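You operate a simulated robot arm through the tools that you are given. There is no shell and no other tool.

The job below is to be done with a simulated robot arm. You get a single attempt, and the scene is never put back.

TASK
Band the wound white spool and start the grey one on the winder.
Fine: cord lever to OFF, white spool on the black disc, press the BAND pad; grey spool on the orange turntable, lever to FEED. The other spools stay. Where these are worked on the way, their far stop is far enough and under half their travel is too little: cord lever.
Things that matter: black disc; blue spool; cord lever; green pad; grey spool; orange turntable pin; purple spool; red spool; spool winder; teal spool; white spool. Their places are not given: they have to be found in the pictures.

It is judged by the outcome, as a careful person would: the job done as asked, and still so three seconds after it is handed in. It fails if anything else is knocked over, pushed out of place, dropped, spilled or broken.

THE ROBOT
A 6-joint arm with a two-finger parallel gripper, fixed in place. Base frame: the origin is at the foot of the arm, x ahead of it, y to its left, z up; the work surface is at about z = 812. Units: mm, rad, N and s.
Its first joint turns from -2.897 to 2.897 rad. Payload 3.91 kg.
Tool frame: the origin (TCP) lies between the finger pads and is the grasp point; the fingertips stand 30 mm ahead of it; z points along the fingers, y is the line along which they close. Largest opening 110 mm; finger width 20, thickness 10; the body of the gripper, 48 by 112 mm, starts 55 mm behind the TCP.
Orientation is that of the tool frame in the base frame, as [roll, pitch, yaw] about the fixed x, y, z axes, in that order (R = Rz(yaw) Ry(pitch) Rx(roll)). With the fingers straight down and closing along the base's y, the tool's x points along the base's -x, its y along +y and its z along -z.

THE INTERFACE
- The arm moves only by the tool nudge_tool. Its argument "targets" is one flat list of numbers, 6 for each row, row after row: the shift along the tool's x, y, z in units of 400 mm (1.0 is 400 mm), then the turn, a rotation vector about the tool's x, y, z in units of 45 degrees (1.0 is 45 degrees). In form: [tx, ty, tz, wx, wy, wz, tx, ty, tz, wx, wy, wz, ...]. A call has 1 to 20 rows; each row is the pose to reach, as a shift and turn from the pose commanded when the call began, along the tool's axes at that moment. "hand" is the gripper command, from -1 (shut) to 1 (fully open), values between in proportion, set as the call begins (left out, the last holds). A call with a number of a shift or a turn outside -1 to 1 is refused whole. Rows are played at 5 a second. More than 50 mm and 0.15 rad between two rows, or a gripper value outside its range, and nothing of the call is played. Where a pose cannot be reached the arm comes as near as it can. A force on the tool above 40 N (or 10 N above the force at the start of the call, whichever is more), or a blocked arm, ends the call early, and 0.2 s more pass. Each finger travels about 108 mm/s and halts on what it meets, pressing with about 25 N; the grip force reading is that of the motor and also rises with nothing between the fingers. The clock runs only during rows and for 0.2 s after the last one: add rows that repeat a pose to give the fingers time. It gives the time, the measured TCP pose, the force on the tool (base axes), the opening and the grip force at its end, in the units of the frame above (readings bear some noise), with the torque about the TCP (base axes, N m) and any sound that the robot's microphone picked up.
- Cameras (640 x 400 px; columns grow to the right, rows downward): "scene" is fixed at [52.5, -499.5, 1563.2]; the picture's right is [0.57, -0.82, 0.00], its down [-0.55, -0.38, -0.74] and it looks along [0.61, 0.43, -0.67] (base axes); focal length 357 px, centre (320, 200). "wrist" rides on the gripper at [72, 17, -103] in the tool frame; the picture's right is [-0.23, 0.97, 0.00], its down [-0.76, -0.18, -0.62] and it looks along [-0.61, -0.14, 0.78] (tool axes); focal length 222 px, centre (320, 200).
- snapshot(camera): a new picture of that camera. The clock stands still meanwhile.
- measure_at(camera, pixels): for up to 12 pixels [column, row] of the newest picture of that camera ("zoom" is the newest enlarged one), the place [x, y, z] in the base frame of the surface seen there, good to about 3 mm. The clock stands still meanwhile.
- enlarge(camera, box): a new picture of the part [left, top, right, bottom] of that camera's present view, enlarged. The clock stands still meanwhile.
- sign_off(): hands the job in; it is judged then, once.

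Leave the gripper open and the arm clear of the work at the hand-in unless told otherwise.

The tools are called as a command line: name --argument value ..., lists and objects as JSON in quotes. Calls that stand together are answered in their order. nudge_tool: Moves the arm, as the interface text tells. Its arguments: {"type":"object","properties":{"targets":{"type":"array"},"hand":{"type":"number"}},"required":["targets"]} The other tools are called the same way: snapshot (camera) takes a picture; measure_at (camera, pixels) gives the place of the surface under pixels of a picture; enlarge (camera, box) takes an enlarged picture of a part of a camera's view; sign_off () hands the job in.

At the start:

```text
t: 0.0
position: [760.7, 41.9, 1128.2]
tcp_rot: [-3.141, -0.001, 3.141]
contact_force: [0.1, 0.9, 0.3]
torque: [-0.04, 0.01, 0.01]
opening: 110.0
grip_force: 0.0
```

scene: 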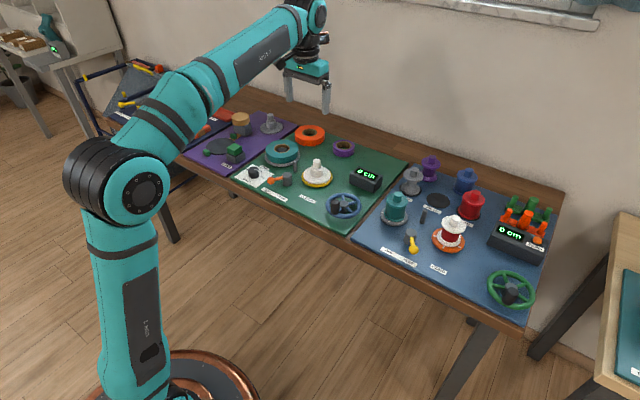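
wrist: 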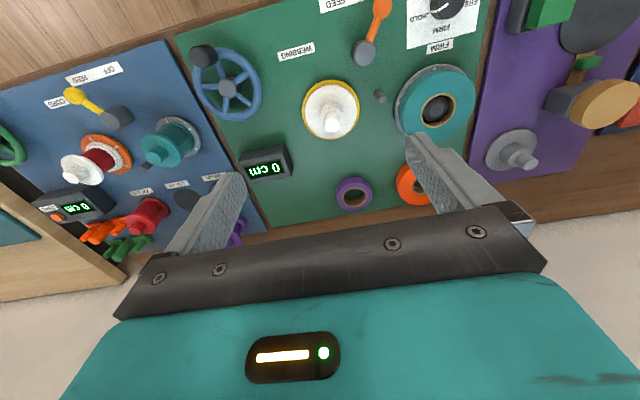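

I see three mats. The blue one on the right holds the spools, the winder and a yellow lever at about (412,243) in the scene picture. I'll enlarge the blue mat to read its labels.

enlarge --camera "scene" --box '[350, 140, 570, 320]'

enlarge --camera "wrist" --box '[0, 40, 260, 260]'

```text
2.22 times, centred on (460, 230) of scene
```

zoom: 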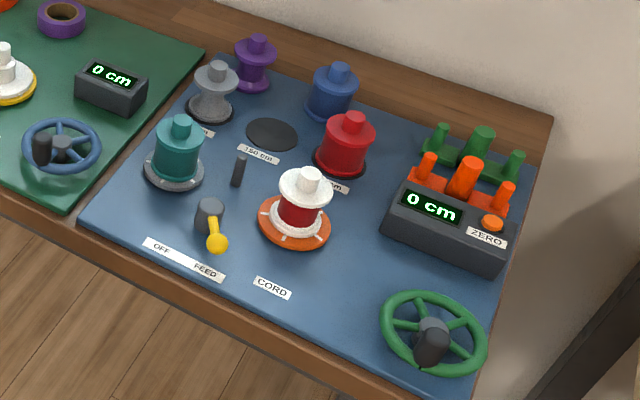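

```text
1.82 times, centred on (130, 150) of wrist
```

zoom: 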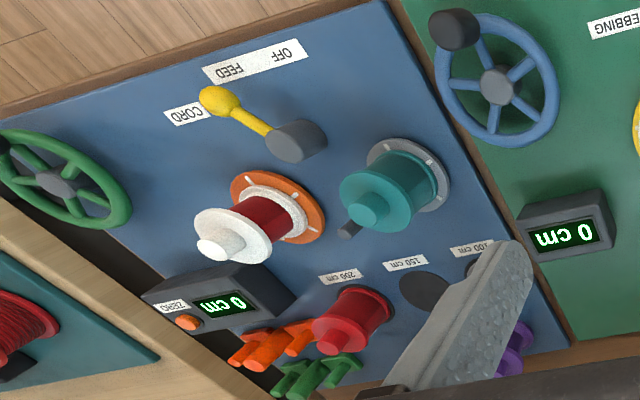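

The white spool, wound with red, stands on the orange turntable and the lever is at FEED. The purple mat has a green pad near (235,153) and a dark disc near (222,147). I'll look at it, and at the green mat, more closely.

enlarge --camera "scene" --box '[170, 90, 310, 190]'

enlarge --camera "scene" --box '[230, 110, 410, 240]'

enlarge --camera "wrist" --box '[440, 0, 640, 190]'

```text
4.00 times, centred on (240, 140) of scene
```

zoom: 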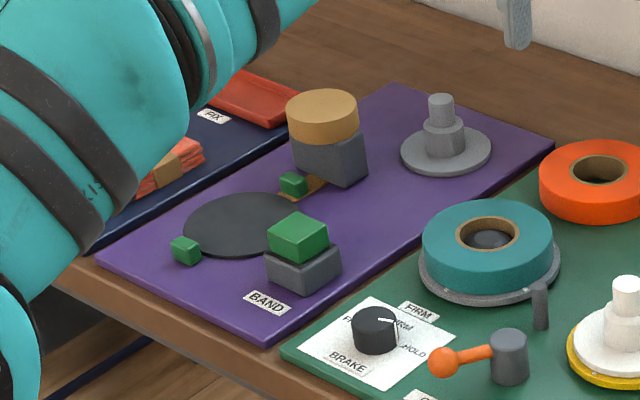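

```text
3.08 times, centred on (320, 175) of scene
```

zoom: 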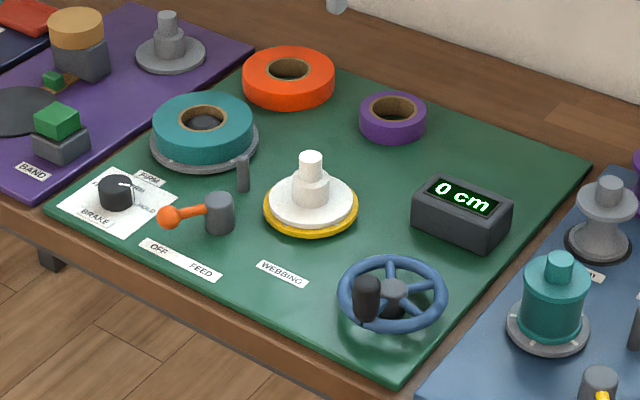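

```text
2.11 times, centred on (540, 95) of wrist
```

zoom: 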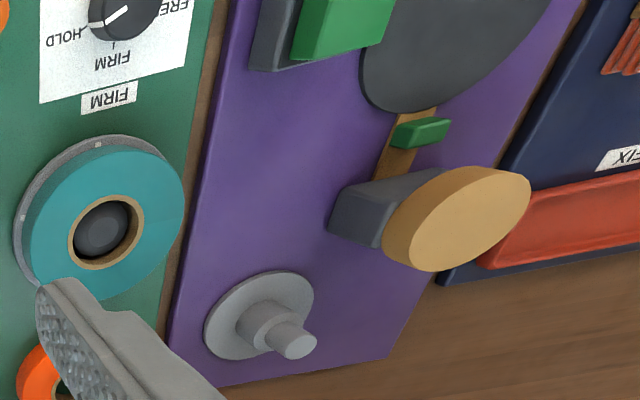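

The purple mat carries the bander: a large black disc, green guides and a green pad labelled BAND. The grey spool should be the empty one on the "100 cm" stand of the blue mat. I'll enlarge the blue-mat items further so I can measure them.

enlarge --camera "scene" --box '[370, 200, 480, 280]'

measure_at --camera "scene" --pixels '[[453, 220], [452, 228], [437, 242], [462, 245], [450, 250], [411, 171], [411, 180], [412, 192], [413, 248], [410, 233], [396, 195], [437, 200]]'

```text
5.00 times, centred on (425, 240) of scene
```

zoom: 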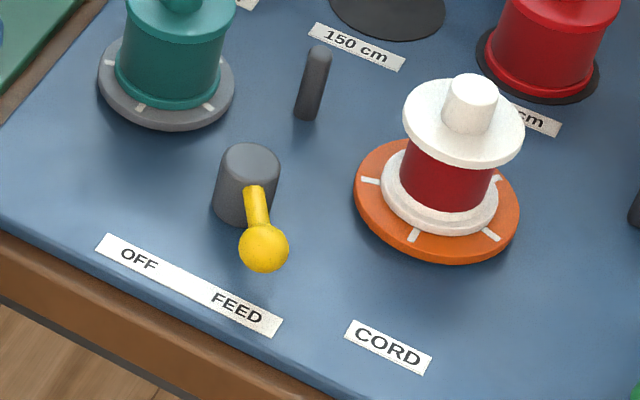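

```text
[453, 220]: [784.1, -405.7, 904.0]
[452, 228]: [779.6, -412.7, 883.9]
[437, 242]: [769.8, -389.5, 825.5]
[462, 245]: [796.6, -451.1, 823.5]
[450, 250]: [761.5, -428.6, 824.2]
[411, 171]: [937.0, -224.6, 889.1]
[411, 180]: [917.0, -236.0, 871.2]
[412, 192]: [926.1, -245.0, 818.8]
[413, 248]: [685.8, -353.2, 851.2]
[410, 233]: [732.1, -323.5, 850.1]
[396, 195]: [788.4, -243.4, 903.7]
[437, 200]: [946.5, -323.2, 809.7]
```

Now I'll measure the lever, its labels and the turntable in detail on this enlarged picture style.

enlarge --camera "scene" --box '[370, 200, 480, 280]'

measure_at --camera "zoom" --pixels '[[250, 155], [255, 205], [264, 240], [264, 262], [243, 248], [287, 248], [138, 258], [237, 305], [470, 85], [470, 125], [410, 115], [518, 125]]'

measure_at --camera "zoom" --pixels '[[450, 90], [494, 95], [470, 105], [465, 160], [450, 225], [385, 195], [497, 215], [360, 190], [517, 215], [460, 258], [390, 147], [318, 52]]'

```text
5.00 times, centred on (425, 240) of scene
```

zoom: 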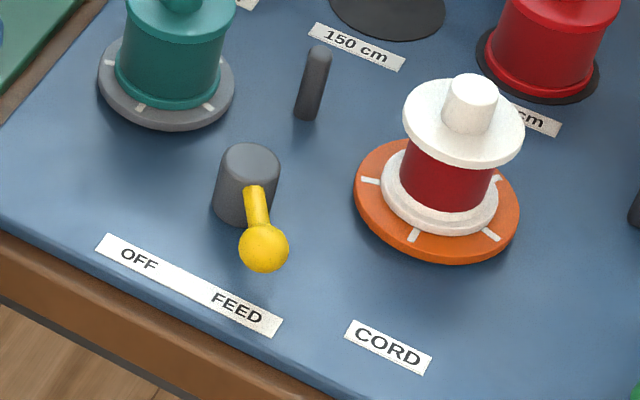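

```text
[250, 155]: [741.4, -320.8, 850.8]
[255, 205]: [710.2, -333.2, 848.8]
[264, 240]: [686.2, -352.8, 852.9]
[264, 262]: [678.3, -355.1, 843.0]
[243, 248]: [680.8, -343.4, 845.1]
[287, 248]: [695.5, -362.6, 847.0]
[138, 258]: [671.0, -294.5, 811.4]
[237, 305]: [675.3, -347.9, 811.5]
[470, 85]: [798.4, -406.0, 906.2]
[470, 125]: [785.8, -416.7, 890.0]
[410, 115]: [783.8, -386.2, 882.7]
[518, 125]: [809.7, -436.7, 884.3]
```

```text
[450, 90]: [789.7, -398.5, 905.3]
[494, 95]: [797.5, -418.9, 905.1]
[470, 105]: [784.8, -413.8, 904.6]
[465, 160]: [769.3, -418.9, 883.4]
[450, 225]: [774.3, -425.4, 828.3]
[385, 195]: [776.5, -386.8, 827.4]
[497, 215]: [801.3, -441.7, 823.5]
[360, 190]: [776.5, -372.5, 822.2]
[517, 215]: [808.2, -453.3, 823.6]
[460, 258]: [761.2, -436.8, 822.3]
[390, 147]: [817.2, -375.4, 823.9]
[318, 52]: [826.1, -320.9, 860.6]
```

The white spool's knob top is at about (791,-409,905) and its top flange at about z 884. The turntable top is at about z 823. Next I'll measure the grey spool and its neighbours, then the bander.

enlarge --camera "scene" --box '[375, 145, 495, 230]'

measure_at --camera "zoom" --pixels '[[193, 120], [195, 140], [195, 170], [165, 165], [225, 165], [195, 230], [160, 240], [230, 240], [150, 250], [295, 85], [100, 210], [330, 290]]'

```text
4.71 times, centred on (435, 188) of scene
```

zoom: 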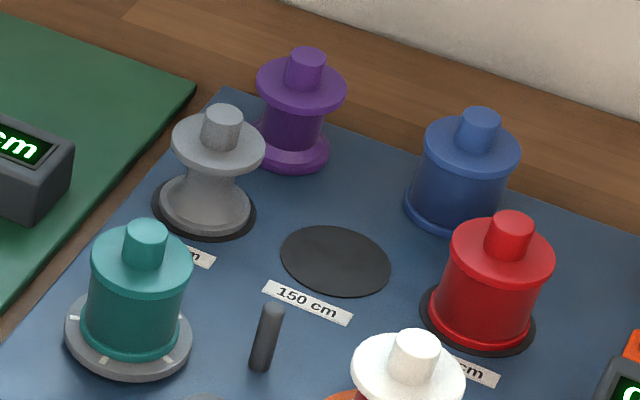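

```text
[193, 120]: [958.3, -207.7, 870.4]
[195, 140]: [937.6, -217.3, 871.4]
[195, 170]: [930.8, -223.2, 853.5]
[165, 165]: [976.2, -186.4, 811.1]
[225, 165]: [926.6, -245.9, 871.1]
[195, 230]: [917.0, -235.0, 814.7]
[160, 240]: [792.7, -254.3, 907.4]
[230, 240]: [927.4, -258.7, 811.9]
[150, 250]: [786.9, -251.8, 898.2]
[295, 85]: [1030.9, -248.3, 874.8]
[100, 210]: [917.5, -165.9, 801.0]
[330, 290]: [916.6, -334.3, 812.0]
```

Grey spool near (935,-232). I'll take more points on it and on the nearby spools.

measure_at --camera "zoom" --pixels '[[223, 112], [210, 115], [237, 118], [222, 140], [175, 140], [262, 155], [217, 168], [207, 220], [165, 200], [250, 215], [155, 210], [205, 237]]'

measure_at --camera "zoom" --pixels '[[308, 54], [305, 75], [260, 85], [345, 95], [148, 228], [190, 260], [482, 115], [428, 150], [515, 220], [335, 262], [284, 255], [388, 265]]'

enlarge --camera "scene" --box '[190, 100, 300, 180]'

measure_at --camera "zoom" --pixels '[[70, 175], [170, 140], [215, 215], [120, 175], [80, 215], [75, 200], [215, 120], [260, 195], [255, 215], [240, 180], [290, 195], [260, 250]]'

```text
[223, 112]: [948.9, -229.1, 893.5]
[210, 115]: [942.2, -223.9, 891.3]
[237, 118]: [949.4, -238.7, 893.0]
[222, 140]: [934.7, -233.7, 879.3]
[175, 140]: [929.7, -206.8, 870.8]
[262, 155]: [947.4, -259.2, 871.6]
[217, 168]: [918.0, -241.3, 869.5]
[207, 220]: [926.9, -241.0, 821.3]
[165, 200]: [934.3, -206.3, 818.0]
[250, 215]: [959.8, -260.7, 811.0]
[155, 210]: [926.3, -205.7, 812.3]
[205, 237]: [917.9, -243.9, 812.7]
```

```text
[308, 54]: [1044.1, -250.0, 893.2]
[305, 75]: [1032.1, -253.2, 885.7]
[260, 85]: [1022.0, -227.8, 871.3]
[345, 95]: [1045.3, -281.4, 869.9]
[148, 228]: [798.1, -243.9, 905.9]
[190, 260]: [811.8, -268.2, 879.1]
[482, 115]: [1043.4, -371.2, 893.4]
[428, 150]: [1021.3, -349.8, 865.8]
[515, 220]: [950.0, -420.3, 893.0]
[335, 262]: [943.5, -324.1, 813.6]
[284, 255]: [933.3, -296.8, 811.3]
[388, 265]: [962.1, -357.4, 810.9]
```

```text
5.00 times, centred on (245, 140) of scene
```

zoom: 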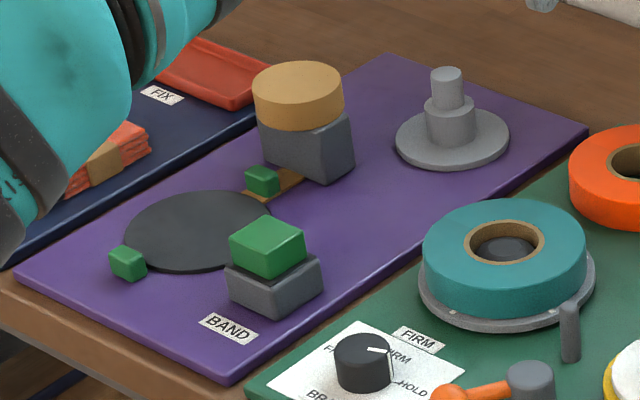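

```text
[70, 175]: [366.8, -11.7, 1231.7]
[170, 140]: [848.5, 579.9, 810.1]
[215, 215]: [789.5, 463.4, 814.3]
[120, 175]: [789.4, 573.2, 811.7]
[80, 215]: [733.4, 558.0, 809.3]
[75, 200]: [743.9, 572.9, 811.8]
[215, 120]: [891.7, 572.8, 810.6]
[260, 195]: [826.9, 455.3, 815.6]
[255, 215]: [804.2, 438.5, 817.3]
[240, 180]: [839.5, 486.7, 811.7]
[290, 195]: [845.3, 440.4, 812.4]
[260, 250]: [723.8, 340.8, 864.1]
```

The bander disc spans roughly (123–272, 190–272) in this zoom. I'll measure its edges, the guides and the pad top.

measure_at --camera "zoom" --pixels '[[127, 238], [268, 206], [200, 193], [190, 268], [150, 208], [225, 260], [127, 255], [127, 272], [262, 173], [265, 190], [198, 232], [240, 197]]'

measure_at --camera "zoom" --pixels '[[268, 235], [240, 240], [300, 235], [260, 222], [275, 252], [275, 285], [240, 290], [315, 275], [300, 75], [300, 120], [320, 160], [225, 330]]'

```text
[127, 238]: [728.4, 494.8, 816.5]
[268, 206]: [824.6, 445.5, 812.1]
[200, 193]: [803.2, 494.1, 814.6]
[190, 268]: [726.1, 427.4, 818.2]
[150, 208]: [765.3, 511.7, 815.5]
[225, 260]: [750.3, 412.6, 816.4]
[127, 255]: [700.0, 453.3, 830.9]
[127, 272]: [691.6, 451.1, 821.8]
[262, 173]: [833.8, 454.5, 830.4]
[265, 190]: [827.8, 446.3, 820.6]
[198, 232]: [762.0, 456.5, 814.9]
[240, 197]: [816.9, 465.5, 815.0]
```

```text
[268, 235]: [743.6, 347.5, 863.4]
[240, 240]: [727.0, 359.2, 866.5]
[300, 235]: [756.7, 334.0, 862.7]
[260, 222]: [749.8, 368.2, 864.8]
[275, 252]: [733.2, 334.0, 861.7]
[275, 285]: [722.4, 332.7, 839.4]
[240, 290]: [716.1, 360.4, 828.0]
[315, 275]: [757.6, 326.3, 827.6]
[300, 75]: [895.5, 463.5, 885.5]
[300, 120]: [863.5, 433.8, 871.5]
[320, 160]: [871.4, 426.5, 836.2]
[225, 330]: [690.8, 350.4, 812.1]
```

Disc centre fits about (765,461), radius 51, z 815. The BAND pad top is about (740,347,864). The lever's pivot is about (733,-323) and its ball about (689,-353,845), so OFF should put the ball near y -293. Before touching anything I'll move high over the blue mat to (600,-330,1130) for a wrist view.

nudge_tool --targets '[0.04, -0.093, 0, 0, 0, 0, 0.08, -0.186, 0, 0, 0, 0, 0.12, -0.279, 0, 0, 0, 0, 0.16, -0.372, 0, 0, 0, 0, 0.2, -0.465, 0, 0, 0, 0, 0.24, -0.558, 0, 0, 0, 0, 0.28, -0.651, 0, 0, 0, 0, 0.32, -0.744, 0, 0, 0, 0, 0.36, -0.837, 0, 0, 0, 0, 0.4, -0.93, 0, 0, 0, 0, 0.4, -0.93, 0, 0, 0, 0]' --hand 1

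snapshot --camera "wrist"

snapshot --camera "scene"

```text
t: 2.4
position: [600.7, -329.1, 1128.3]
tcp_rot: [3.14, 0.0, -3.141]
contact_force: [0.0, 0.1, -0.2]
torque: [0.02, 0.01, 0.01]
opening: 110.1
grip_force: 0.0
```

```text
taken
```

wrist: 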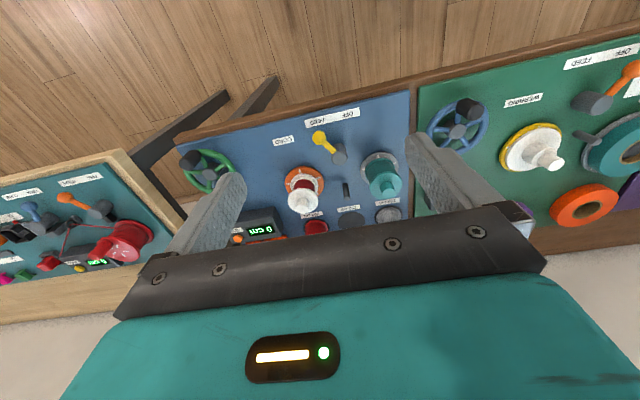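

```text
taken
```

scene: 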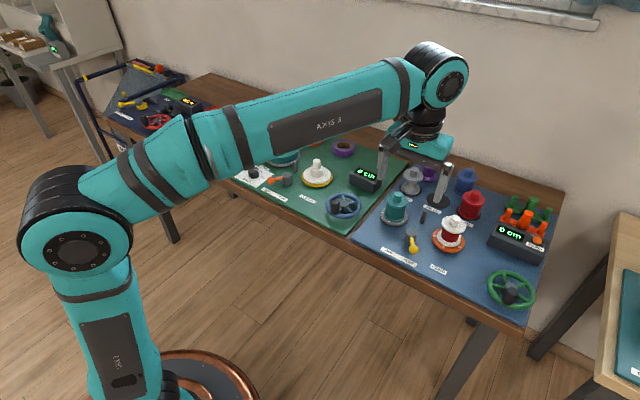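

From here the wrist view shows the lever near (330,145), the white spool near (303,190) and the teal one near (382,172). I'll enlarge it and measure.

enlarge --camera "wrist" --box '[250, 100, 410, 220]'

measure_at --camera "wrist" --pixels '[[319, 138], [328, 147], [340, 157], [339, 154], [302, 205], [302, 198], [304, 180], [384, 188], [346, 187], [310, 121], [347, 115], [388, 215]]'

```text
3.33 times, centred on (330, 160) of wrist
```

zoom: 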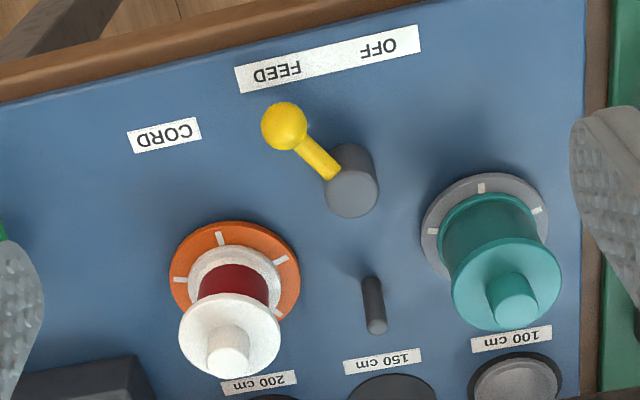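

```text
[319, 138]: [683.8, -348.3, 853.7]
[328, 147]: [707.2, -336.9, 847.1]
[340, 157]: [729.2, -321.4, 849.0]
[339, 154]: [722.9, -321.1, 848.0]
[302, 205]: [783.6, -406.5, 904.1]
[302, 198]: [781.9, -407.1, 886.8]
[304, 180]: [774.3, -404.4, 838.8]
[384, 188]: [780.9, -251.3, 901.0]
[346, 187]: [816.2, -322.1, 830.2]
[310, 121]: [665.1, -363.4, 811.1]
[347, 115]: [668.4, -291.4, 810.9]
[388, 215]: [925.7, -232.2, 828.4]
```

I'll measure ball, post, knob and turntable edges on this zoom.

measure_at --camera "zoom" --pixels '[[284, 126], [265, 128], [302, 120], [284, 106], [284, 146], [352, 192], [228, 358], [210, 355], [247, 350], [228, 335], [228, 372], [183, 340]]'

measure_at --camera "zoom" --pixels '[[278, 330], [230, 296], [175, 270], [297, 275], [235, 223], [190, 245], [280, 240], [373, 325], [514, 305], [430, 240], [460, 290], [345, 150]]'

```text
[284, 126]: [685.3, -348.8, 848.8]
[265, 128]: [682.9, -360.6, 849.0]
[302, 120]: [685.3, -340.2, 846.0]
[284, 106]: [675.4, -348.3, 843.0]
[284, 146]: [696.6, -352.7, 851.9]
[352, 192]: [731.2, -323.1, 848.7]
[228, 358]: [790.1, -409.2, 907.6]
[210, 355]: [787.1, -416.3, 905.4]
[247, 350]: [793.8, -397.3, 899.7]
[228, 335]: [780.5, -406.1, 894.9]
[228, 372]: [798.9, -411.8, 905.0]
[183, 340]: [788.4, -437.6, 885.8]
```

```text
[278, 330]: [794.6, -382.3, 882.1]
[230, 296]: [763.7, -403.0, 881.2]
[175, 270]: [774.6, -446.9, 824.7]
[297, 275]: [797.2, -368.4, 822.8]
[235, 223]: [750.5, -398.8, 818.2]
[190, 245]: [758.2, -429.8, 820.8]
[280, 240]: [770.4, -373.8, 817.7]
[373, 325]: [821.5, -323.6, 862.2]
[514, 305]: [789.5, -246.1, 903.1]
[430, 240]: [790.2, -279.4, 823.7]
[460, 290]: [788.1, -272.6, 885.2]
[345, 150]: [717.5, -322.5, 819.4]
```

The ball is at about (686,-350,843) with radius about 11, and the pivot is at (732,-323). I'll close the fingers and go down on the ball's -y side at (684,-390), with the tips at z 830.

nudge_tool --targets '[-0.04, -0.03, 0.084, 0, 0, 0, -0.083, -0.06, 0.168, 0, 0, 0, -0.125, -0.09, 0.252, 0, 0, 0, -0.167, -0.12, 0.336, 0, 0, 0, -0.208, -0.15, 0.42, 0, 0, 0, -0.208, -0.15, 0.42, 0, 0, 0, -0.208, -0.15, 0.48, 0, 0, 0, -0.208, -0.15, 0.54, 0, 0, 0, -0.208, -0.15, 0.6, 0, 0, 0, -0.208, -0.15, 0.64, 0, 0, 0, -0.208, -0.15, 0.67, 0, 0, 0, -0.208, -0.15, 0.67, 0, 0, 0]' --hand -1

snapshot --camera "wrist"

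enlarge --camera "scene" --box '[360, 180, 500, 290]'

```text
t: 5.0
position: [684.2, -388.6, 860.9]
tcp_rot: [-3.141, 0.0, -3.141]
contact_force: [0.4, -0.5, -1.3]
torque: [-0.01, 0.02, 0.0]
opening: 0.0
grip_force: 24.7
```

```text
taken
```

wrist: 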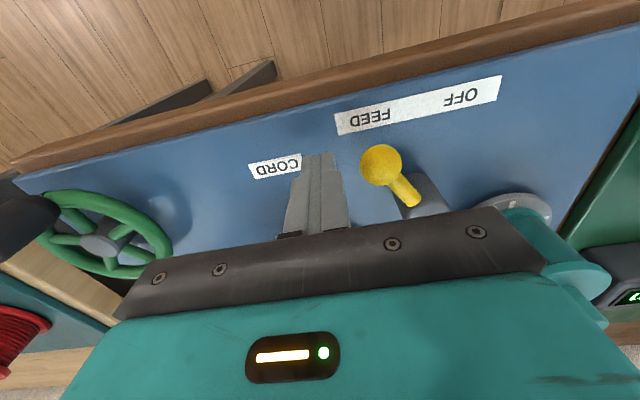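

```text
3.64 times, centred on (430, 235) of scene
```

zoom: 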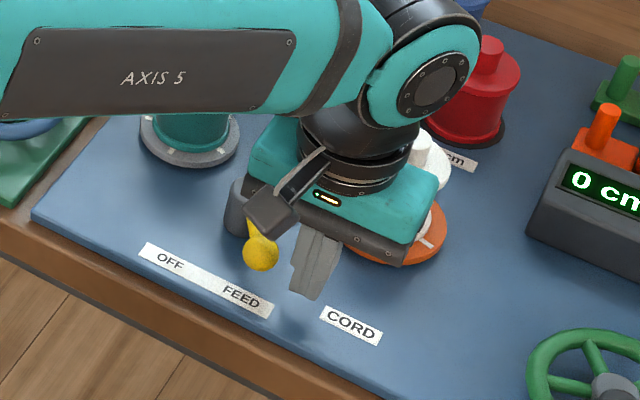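

The closed fingers stand beside the ball on its FEED side. I'll push slowly in +y, to about y -316.

nudge_tool --targets '[0, 0.03, 0, 0, 0, 0, 0.005, 0.06, 0, 0, 0, 0, 0.01, 0.08, 0, 0, 0, 0, 0.01, 0.1, 0, 0, 0, 0, 0.01, 0.12, 0, 0, 0, 0, 0.01, 0.14, 0, 0, 0, 0, 0.005, 0.16, 0, 0, 0, 0, 0, 0.175, 0, 0, 0, 0, 0, 0.185, 0, 0, 0, 0]'

snapshot --camera "wrist"

```text
t: 7.0
position: [684.4, -315.4, 859.7]
tcp_rot: [3.14, 0.0, 3.14]
contact_force: [0.8, -3.5, 0.5]
torque: [-0.1, 0.04, -0.02]
opening: 0.4
grip_force: 25.5
```

```text
taken
```

wrist: 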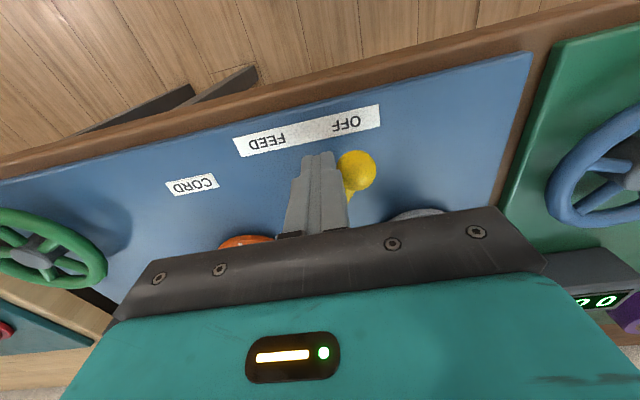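

The lever is moving, with about 3.5 N resisting, and the ball is near OFF. I'll keep pushing in small steps until it meets the stop.

nudge_tool --targets '[0, 0.006, 0, 0, 0, 0, -0.002, 0.012, 0, 0, 0, 0, -0.004, 0.018, 0, 0, 0, 0, -0.005, 0.024, 0, 0, 0, 0, -0.006, 0.03, 0, 0, 0, 0]'

snapshot --camera "wrist"

```text
t: 7.7
position: [684.1, -314.0, 859.5]
tcp_rot: [-3.136, -0.001, 3.139]
contact_force: [-4.3, -48.1, -2.8]
torque: [-0.91, 0.1, -0.17]
opening: 0.0
grip_force: 24.6
stopped in row 3: the force on the tool passed its limit at 45 N (the readings are from after the stop); the commanded pose is now the measured one
```

```text
taken
```

wrist: 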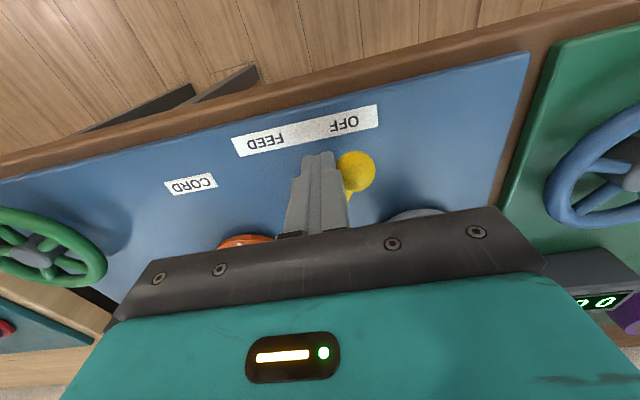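

The stop is reached: force jumped to 48 N at y -314 and the ball is at OFF. I'll back off in -y with the fingers still shut, then lift.

nudge_tool --targets '[0, -0.02, 0, 0, 0, 0, 0, -0.045, 0, 0, 0, 0, 0, -0.055, -0.05, 0, 0, 0, 0, -0.055, -0.15, 0, 0, 0, 0, -0.055, -0.25, 0, 0, 0, 0, -0.055, -0.35, 0, 0, 0, 0, -0.055, -0.45, 0, 0, 0, 0, -0.055, -0.5, 0, 0, 0, 0, -0.055, -0.5, 0, 0, 0]'

snapshot --camera "wrist"

enlarge --camera "scene" --box '[360, 180, 500, 290]'

```text
t: 9.7
position: [685.3, -331.3, 1060.2]
tcp_rot: [-3.139, 0.0, 3.14]
contact_force: [-0.1, -0.5, -0.9]
torque: [0.03, 0.02, -0.01]
opening: 0.0
grip_force: 25.5
```

```text
taken
```

wrist: 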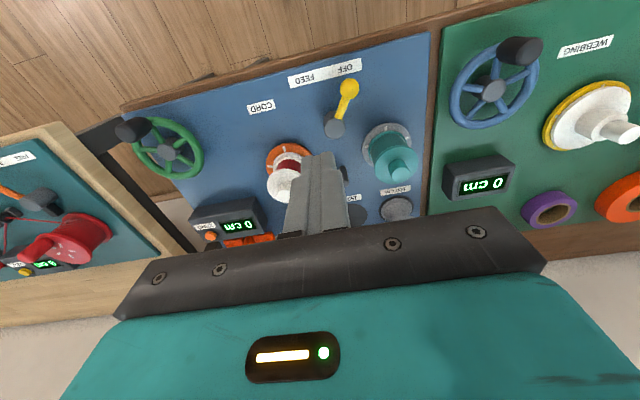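

```text
3.64 times, centred on (430, 235) of scene
```

zoom: 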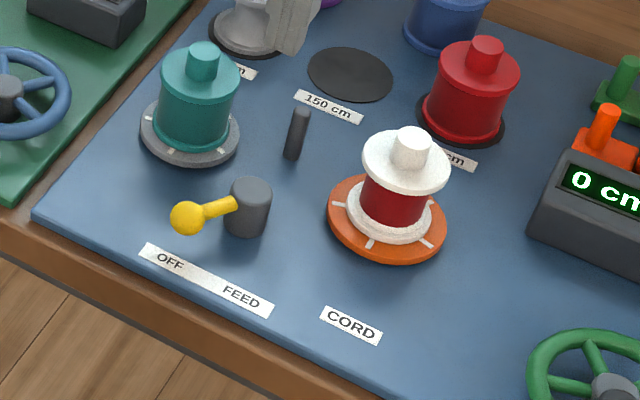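

The lever is now at OFF. I'll check the knob position again in the scene zoom, along with the meter box height.

measure_at --camera "zoom" --pixels '[[412, 136], [397, 140], [427, 142], [412, 150], [365, 160], [449, 165], [402, 190], [600, 165], [560, 225], [188, 218], [297, 112], [335, 205]]'

```text
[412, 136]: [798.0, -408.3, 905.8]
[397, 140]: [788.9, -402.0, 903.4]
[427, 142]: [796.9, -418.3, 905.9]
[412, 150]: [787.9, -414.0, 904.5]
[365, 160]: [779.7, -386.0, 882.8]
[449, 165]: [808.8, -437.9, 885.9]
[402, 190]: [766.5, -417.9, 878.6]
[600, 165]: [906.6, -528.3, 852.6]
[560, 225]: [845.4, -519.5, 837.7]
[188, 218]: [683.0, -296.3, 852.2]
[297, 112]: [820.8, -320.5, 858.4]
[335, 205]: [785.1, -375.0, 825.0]
```

The knob axis is about (792,-410), its top z 905 and the flange top z 884. I'll open to about 60 mm and hover over it at TCP z 970, then look before descending.

nudge_tool --targets '[-0.07, -0.05, 0, 0, 0, 0, -0.14, -0.1, 0, 0, 0, 0, -0.21, -0.15, 0, 0, 0, 0, -0.2675, -0.195, 0.05, 0, 0, 0, -0.2675, -0.195, 0.15, 0, 0, 0, -0.2675, -0.195, 0.225, 0, 0, 0, -0.2675, -0.195, 0.225, 0, 0, 0]' --hand 0.1

snapshot --camera "wrist"

enlarge --camera "scene" --box '[380, 150, 520, 270]'

```text
t: 11.3
position: [792.8, -409.6, 969.8]
tcp_rot: [-3.136, 0.0, -3.14]
contact_force: [-0.1, 0.6, 0.2]
torque: [-0.02, 0.0, -0.01]
opening: 60.4
grip_force: 0.1
```

```text
taken
```

wrist: 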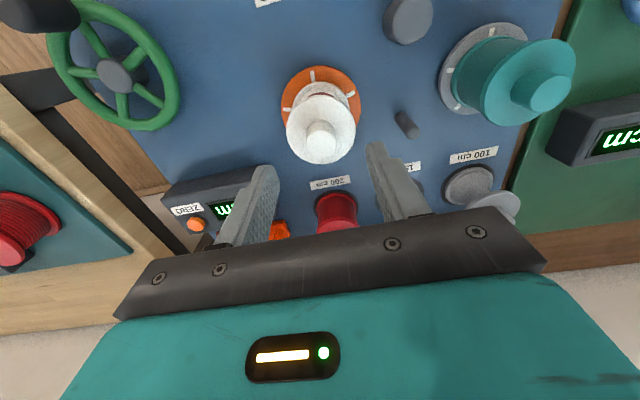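

```text
3.33 times, centred on (450, 210) of scene
```

zoom: 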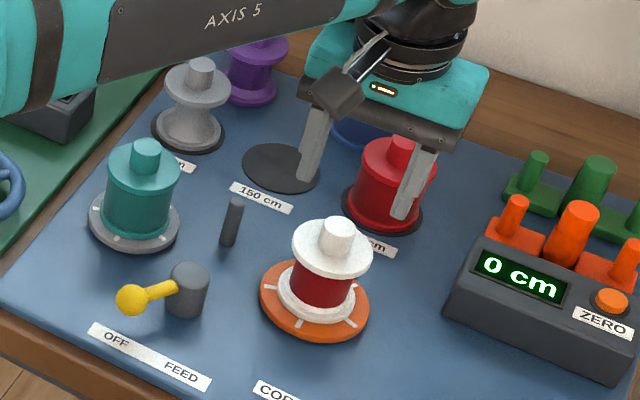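

I'll measure the knob in the wrist view near (321,135).

enlarge --camera "wrist" --box '[270, 60, 400, 170]'

measure_at --camera "wrist" --pixels '[[321, 140], [307, 138], [337, 136], [322, 128], [321, 150], [288, 130], [355, 127], [320, 163]]'

```text
3.64 times, centred on (335, 115) of wrist
```

zoom: 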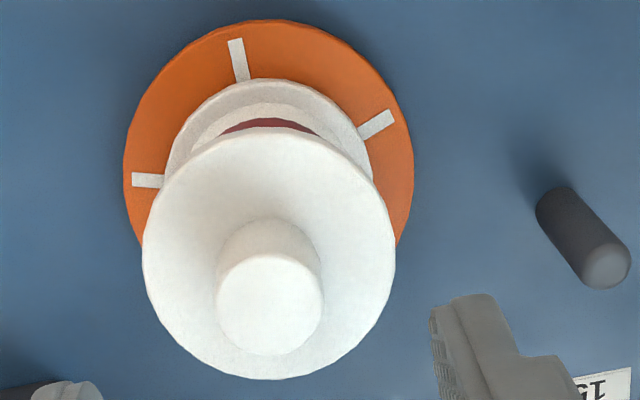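

```text
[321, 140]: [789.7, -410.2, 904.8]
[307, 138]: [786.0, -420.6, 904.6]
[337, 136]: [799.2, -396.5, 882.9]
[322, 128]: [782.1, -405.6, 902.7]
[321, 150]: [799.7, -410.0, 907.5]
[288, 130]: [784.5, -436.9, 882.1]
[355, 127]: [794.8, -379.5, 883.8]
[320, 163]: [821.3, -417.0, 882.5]
```

measure_at --camera "zoom" --pixels '[[270, 304], [222, 306], [317, 300], [270, 262], [270, 347], [147, 260], [390, 240], [265, 140], [265, 375]]'

```text
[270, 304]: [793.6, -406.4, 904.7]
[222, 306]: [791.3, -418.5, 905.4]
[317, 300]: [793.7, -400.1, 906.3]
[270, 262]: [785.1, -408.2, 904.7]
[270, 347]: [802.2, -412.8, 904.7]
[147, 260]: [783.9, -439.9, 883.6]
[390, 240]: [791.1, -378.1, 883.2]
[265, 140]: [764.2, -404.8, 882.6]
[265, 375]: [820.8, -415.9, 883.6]
```

The knob axis at (793,-409.3) matches the tool. I'll descend to TCP z 917, with the tips just above the flange, and take out the small roll error.

nudge_tool --targets '[0, 0, 0.03, 0, 0, 0, 0, 0, 0.06, -0.006, 0, 0, 0, 0, 0.09, -0.006, 0, 0, 0, 0, 0.115, -0.006, 0, 0, 0, 0, 0.132, -0.006, 0, 0, 0, 0, 0.132, -0.006, 0, 0]'

snapshot --camera "wrist"

```text
t: 12.7
position: [792.8, -410.6, 917.9]
tcp_rot: [3.141, -0.001, 3.141]
contact_force: [-0.8, 0.5, 0.0]
torque: [0.0, 0.0, 0.01]
opening: 60.3
grip_force: 0.1
```

```text
taken
```

wrist: 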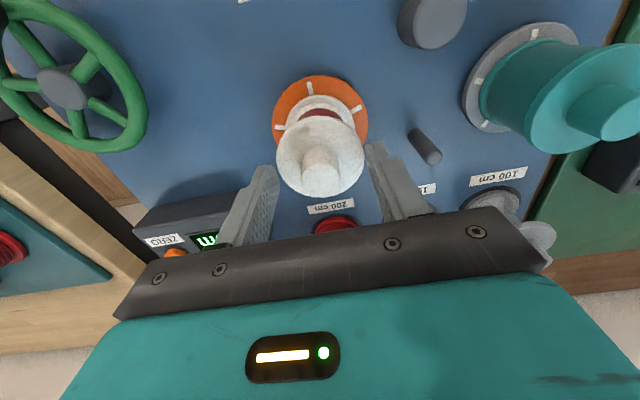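

The fingers straddle the knob evenly, so I'll close on it.

nudge_tool --targets '[0, 0, 0, 0, 0, 0, 0, 0, 0, 0, 0, 0, 0, 0, 0, 0, 0, 0, 0, 0, 0, 0, 0, 0]' --hand -1

```text
t: 13.7
position: [792.0, -410.4, 919.0]
tcp_rot: [3.141, 0.0, -3.141]
contact_force: [0.1, -1.5, 0.6]
torque: [-0.1, -0.03, 0.01]
opening: 23.0
grip_force: 24.7
```

The knob is held at a 23 mm opening. I'll lift straight up slowly by about 100 mm.

nudge_tool --targets '[0, 0, -0.015, 0, 0, 0, 0, 0, -0.03, 0, 0, 0, 0, 0, -0.05, 0, 0, 0, 0, 0, -0.075, 0, 0, 0, 0, 0, -0.1, 0, 0, 0, 0, 0, -0.14, 0, 0, 0, 0, 0, -0.18, 0, 0, 0, 0, 0, -0.22, 0, 0, 0, 0, 0, -0.26, 0, 0, 0, 0, 0, -0.26, 0, 0, 0]'

snapshot --camera "wrist"

enlarge --camera "scene" --box '[380, 130, 540, 270]'

```text
t: 15.9
position: [790.9, -409.1, 1023.0]
tcp_rot: [3.14, 0.0, 3.141]
contact_force: [-0.1, -0.9, -0.9]
torque: [0.0, 0.02, 0.01]
opening: 22.9
grip_force: 25.2
```

```text
taken
```

wrist: 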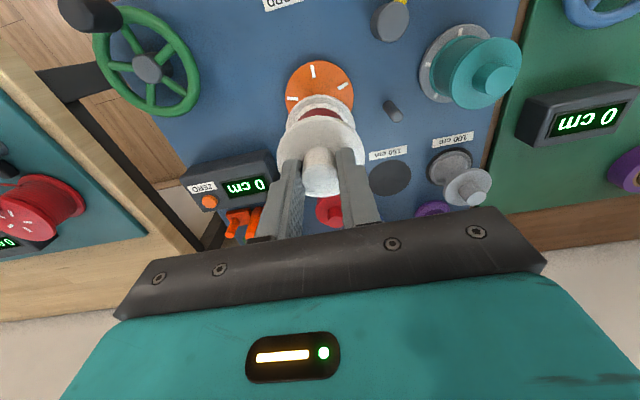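

```text
2.86 times, centred on (460, 200) of scene
```

zoom: 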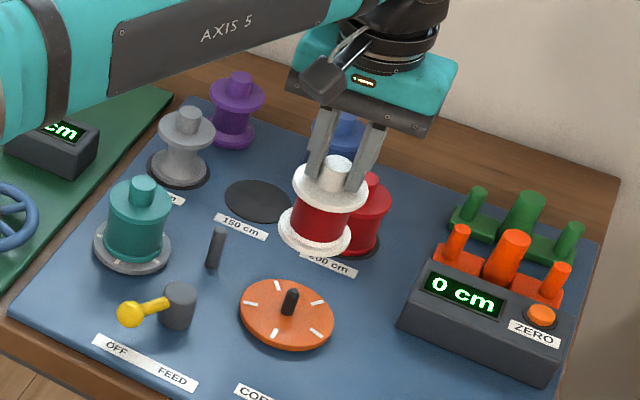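

The white spool is in the air and the turntable pin is visible at about (291,298) in the zoom. I'll measure the pin and the turntable's rim.

measure_at --camera "zoom" --pixels '[[292, 294], [290, 302], [287, 312], [242, 310], [332, 318], [290, 283], [284, 347], [345, 190], [320, 185], [365, 200], [320, 250], [336, 165]]'

enlarge --camera "wrist" --box '[260, 40, 380, 210]'

```text
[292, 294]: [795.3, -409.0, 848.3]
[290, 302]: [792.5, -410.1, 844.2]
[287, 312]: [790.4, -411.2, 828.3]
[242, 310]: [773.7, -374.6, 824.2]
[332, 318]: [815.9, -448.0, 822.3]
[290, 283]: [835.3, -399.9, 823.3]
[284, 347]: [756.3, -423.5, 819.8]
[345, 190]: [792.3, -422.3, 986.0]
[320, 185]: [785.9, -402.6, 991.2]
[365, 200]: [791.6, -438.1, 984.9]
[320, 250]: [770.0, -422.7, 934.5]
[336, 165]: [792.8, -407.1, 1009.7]
```

```text
2.35 times, centred on (320, 125) of wrist
```

zoom: 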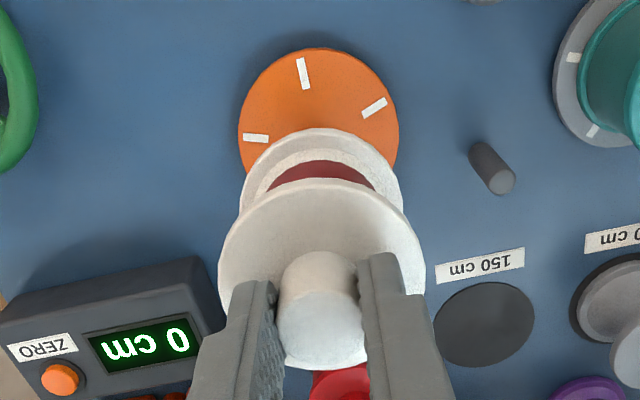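

The pin is at about (794,-410), top z 849, and the turntable centre agrees. The spool's bottom hangs about 95 mm below the TCP. I'll rise a bit and carry it in +y, high over the green mat.

nudge_tool --targets '[0, 0.0, -0.04, 0, 0, 0, 0, 0.02, -0.08, 0, 0, 0, 0, 0.07, -0.11, 0, 0, 0, 0, 0.14, -0.12, 0, 0, 0, 0, 0.22, -0.12, 0, 0, 0, 0, 0.3, -0.12, 0, 0, 0, 0, 0.38, -0.12, 0, 0, 0, 0, 0.46, -0.12, 0, 0, 0, 0, 0.54, -0.12, 0, 0, 0, 0, 0.62, -0.12, 0, 0, 0, 0, 0.7, -0.12, 0, 0, 0, 0, 0.78, -0.12, 0, 0, 0, 0, 0.86, -0.12, 0, 0, 0, 0, 0.94, -0.12, 0, 0, 0, 0, 0.98, -0.12, 0, 0, 0, 0, 1.0, -0.12, 0, 0, 0, 0, 1.0, -0.12, 0, 0, 0]'

snapshot --camera "wrist"

snapshot --camera "scene"

```text
t: 19.5
position: [792.3, -10.2, 1072.4]
tcp_rot: [3.141, 0.0, -3.141]
contact_force: [0.0, 0.2, -0.9]
torque: [0.02, 0.01, -0.03]
opening: 23.0
grip_force: 24.9
```

```text
taken
```

wrist: 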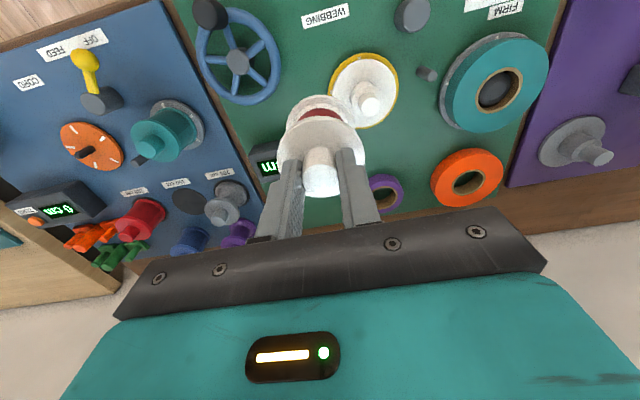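

```text
taken
```

scene: 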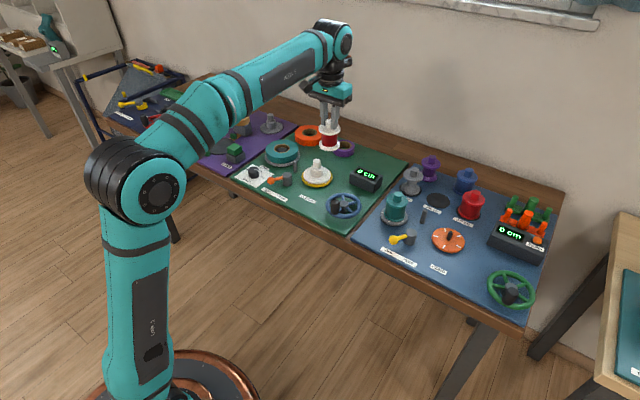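

The spool hangs steadily. I'll continue to about (720,350,1072) and look at the bander from there.

nudge_tool --targets '[0.005, 0.02, 0, 0, 0, 0, 0.015, 0.06, 0, 0, 0, 0, 0.03, 0.13, 0, 0, 0, 0, 0.045, 0.21, 0, 0, 0, 0, 0.06, 0.29, 0, 0, 0, 0, 0.075, 0.37, 0, 0, 0, 0, 0.09, 0.45, 0, 0, 0, 0, 0.105, 0.53, 0, 0, 0, 0, 0.12, 0.61, 0, 0, 0, 0, 0.135, 0.69, 0, 0, 0, 0, 0.15, 0.77, 0, 0, 0, 0, 0.165, 0.84, 0, 0, 0, 0, 0.175, 0.88, 0, 0, 0, 0, 0.18, 0.9, 0, 0, 0, 0, 0.18, 0.9, 0, 0, 0, 0]'

snapshot --camera "wrist"

snapshot --camera "scene"

```text
t: 22.7
position: [719.3, 350.1, 1072.6]
tcp_rot: [3.141, 0.0, 3.141]
contact_force: [-0.1, 0.2, -1.0]
torque: [0.01, -0.02, 0.01]
opening: 22.6
grip_force: 25.3
```

```text
taken
```

wrist: 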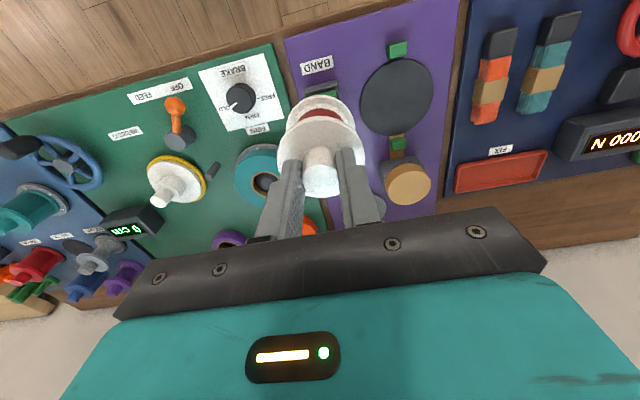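

```text
taken
```

scene: 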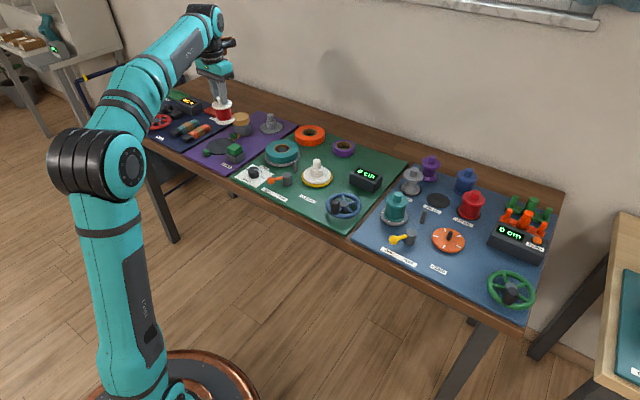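

The black disc is clear in the wrist view, about (397,97). The green guides are at (398,48) and (397,143). I'll enlarge and measure the disc's edges and the guides.

enlarge --camera "wrist" --box '[290, 30, 460, 210]'

measure_at --camera "wrist" --pixels '[[363, 95], [430, 97], [397, 62], [393, 132], [374, 72], [420, 72], [415, 125], [398, 48], [398, 143], [397, 97], [320, 90], [408, 182]]'

```text
2.22 times, centred on (375, 120) of wrist
```

zoom: 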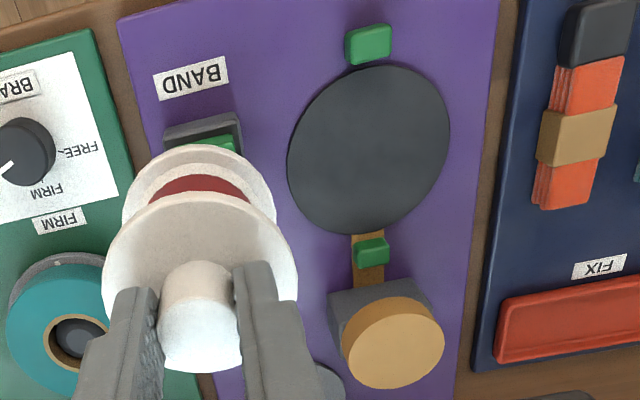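

```text
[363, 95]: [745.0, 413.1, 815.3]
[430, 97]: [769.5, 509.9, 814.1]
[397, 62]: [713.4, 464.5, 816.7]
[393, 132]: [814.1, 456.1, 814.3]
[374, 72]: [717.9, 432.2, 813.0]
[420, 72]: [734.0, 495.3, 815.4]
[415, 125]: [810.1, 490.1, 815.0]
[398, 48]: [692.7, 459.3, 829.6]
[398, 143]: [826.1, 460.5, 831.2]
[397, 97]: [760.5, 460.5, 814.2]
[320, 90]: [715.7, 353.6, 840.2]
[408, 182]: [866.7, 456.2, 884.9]
```

The disc centre fits at (763.5,461), radius 50, top z 815, and the guides straddle it along x. I'll move over it and come down to TCP z 930, which leaves the spool bottom about 20 mm above the disc.

nudge_tool --targets '[-0.015, 0.04, 0, 0, 0, 0, -0.04, 0.1, 0, 0, 0, 0, -0.065, 0.17, 0, 0, 0, 0, -0.09, 0.23, 0, 0, 0, 0, -0.105, 0.265, 0.02, 0, 0, 0, -0.109, 0.2775, 0.06, 0, 0, 0, -0.109, 0.2775, 0.12, 0, 0, 0, -0.109, 0.2775, 0.18, 0, 0, 0, -0.109, 0.2775, 0.24, 0, 0, 0, -0.109, 0.2775, 0.3, 0, 0, 0, -0.109, 0.2775, 0.34, 0, 0, 0, -0.109, 0.2775, 0.355, 0, 0, 0, -0.109, 0.2775, 0.355, 0, 0, 0]'

snapshot --camera "wrist"

enlarge --camera "scene" --box '[170, 80, 310, 190]'

```text
t: 25.5
position: [764.4, 460.1, 930.1]
tcp_rot: [3.139, 0.0, -3.141]
contact_force: [0.4, -0.3, -0.6]
torque: [0.02, -0.01, 0.04]
opening: 22.7
grip_force: 24.6
```

```text
taken
```

wrist: 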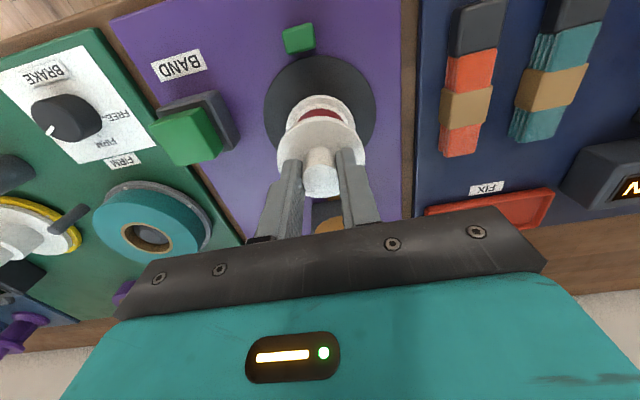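

```text
3.64 times, centred on (240, 135) of scene
```

zoom: 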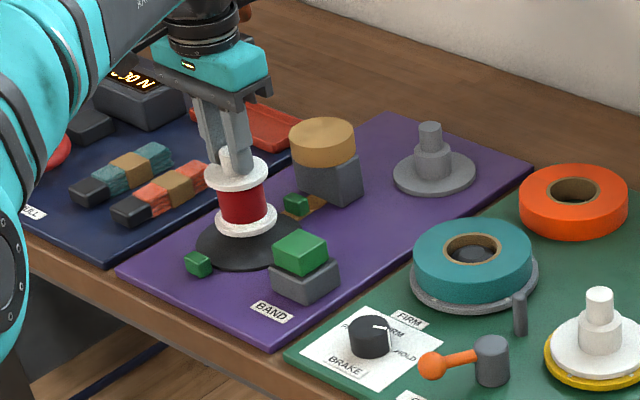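

The spool hangs centred over the disc. I'll lower it gently, watching the force.

nudge_tool --targets '[0, 0, 0.015, 0, 0, 0, 0, 0, 0.03, 0, 0, 0, 0, 0, 0.04, 0, 0, 0, 0, 0, 0.043, 0, 0, 0, 0, 0, 0.043, 0, 0, 0]'

```text
t: 26.7
position: [764.1, 460.4, 913.9]
tcp_rot: [3.14, 0.0, -3.14]
contact_force: [-0.4, 0.3, -0.4]
torque: [-0.03, 0.0, -0.02]
opening: 23.1
grip_force: 25.1
```

No contact yet at z 914. I'll lower in 1 mm steps.

nudge_tool --targets '[0, 0, 0.0025, 0, 0, 0, 0, 0, 0.005, 0, 0, 0, 0, 0, 0.0075, 0, 0, 0, 0, 0, 0.0075, 0, 0, 0]'

enlarge --camera "scene" --box '[200, 110, 270, 165]'

```text
t: 27.7
position: [764.5, 460.8, 910.1]
tcp_rot: [3.14, -0.002, 3.141]
contact_force: [-0.1, -1.5, -0.7]
torque: [0.0, -0.01, 0.02]
opening: 23.2
grip_force: 25.0
```

```text
7.27 times, centred on (235, 138) of scene
```

zoom: 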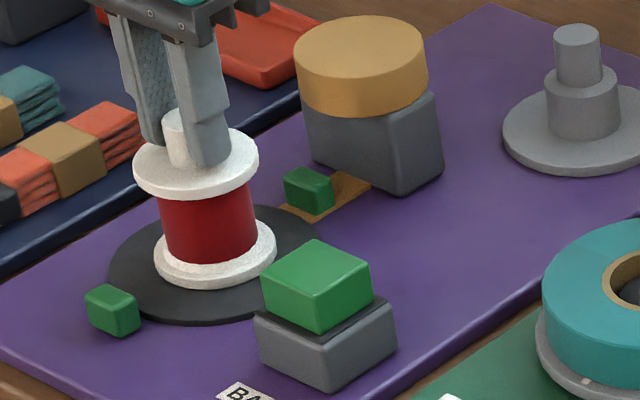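

Still no clear contact at z 910. I'll continue in half-millimetre steps.

nudge_tool --targets '[0, 0, 0.00125, 0, 0, 0, 0, 0, 0.0025, 0, 0, 0, 0, 0, 0.00375, 0, 0, 0, 0, 0, 0.00375, 0, 0, 0]'

```text
t: 28.7
position: [763.0, 461.0, 909.9]
tcp_rot: [3.139, 0.002, -3.141]
contact_force: [7.4, 2.0, 19.7]
torque: [0.01, -0.38, 0.02]
opening: 22.7
grip_force: 25.4
```

That's contact: 20 N upward, so it is seated. I'll ease off by about 1 mm to unload, then open to about 60 mm.

nudge_tool --targets '[0, 0, -0.001, 0, 0, 0, 0, 0, -0.00175, 0, 0, 0, 0, 0, -0.00175, 0, 0, 0]'

```text
t: 29.5
position: [763.3, 460.3, 910.1]
tcp_rot: [3.14, 0.0, -3.141]
contact_force: [6.4, 1.8, 19.0]
torque: [-0.01, -0.25, 0.01]
opening: 22.8
grip_force: 24.7
```

Still 19 N, so I'll ease up a little more.

nudge_tool --targets '[0, 0, -0.0012, 0, 0, 0, 0, 0, -0.0024, 0, 0, 0, 0, 0, -0.0024, 0, 0, 0]'

```text
t: 30.3
position: [763.5, 461.3, 909.9]
tcp_rot: [3.139, -0.002, 3.141]
contact_force: [-0.3, 0.6, -1.8]
torque: [0.04, -0.01, -0.04]
opening: 22.9
grip_force: 25.4
```

The load is off. I'll open the fingers to about 60 mm while holding the pose.

nudge_tool --targets '[0, 0, 0, 0, 0, 0, 0, 0, 0, 0, 0, 0, 0, 0, 0, 0, 0, 0]' --hand 0.1

enlarge --camera "scene" --box '[200, 110, 270, 165]'

snapshot --camera "wrist"

```text
t: 31.1
position: [763.8, 461.1, 910.7]
tcp_rot: [3.14, 0.002, 3.14]
contact_force: [0.9, 0.4, -0.2]
torque: [0.0, -0.04, -0.03]
opening: 60.5
grip_force: 0.0
```

```text
7.27 times, centred on (235, 138) of scene
```

zoom: 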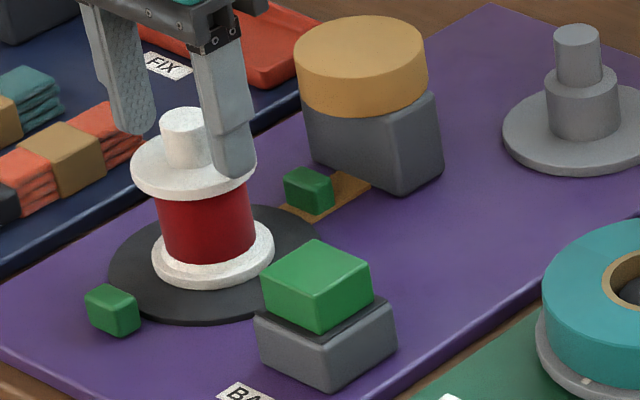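

```text
taken
```

wrist: 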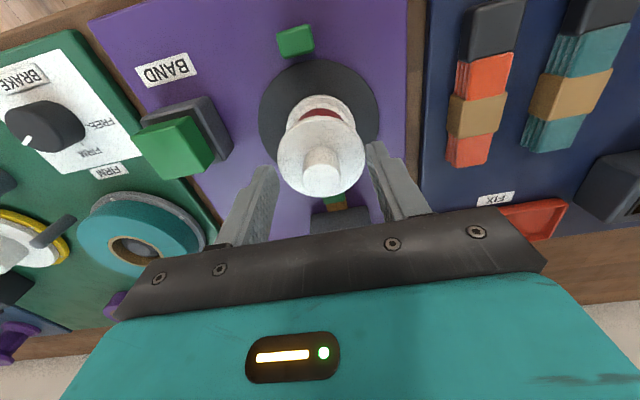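

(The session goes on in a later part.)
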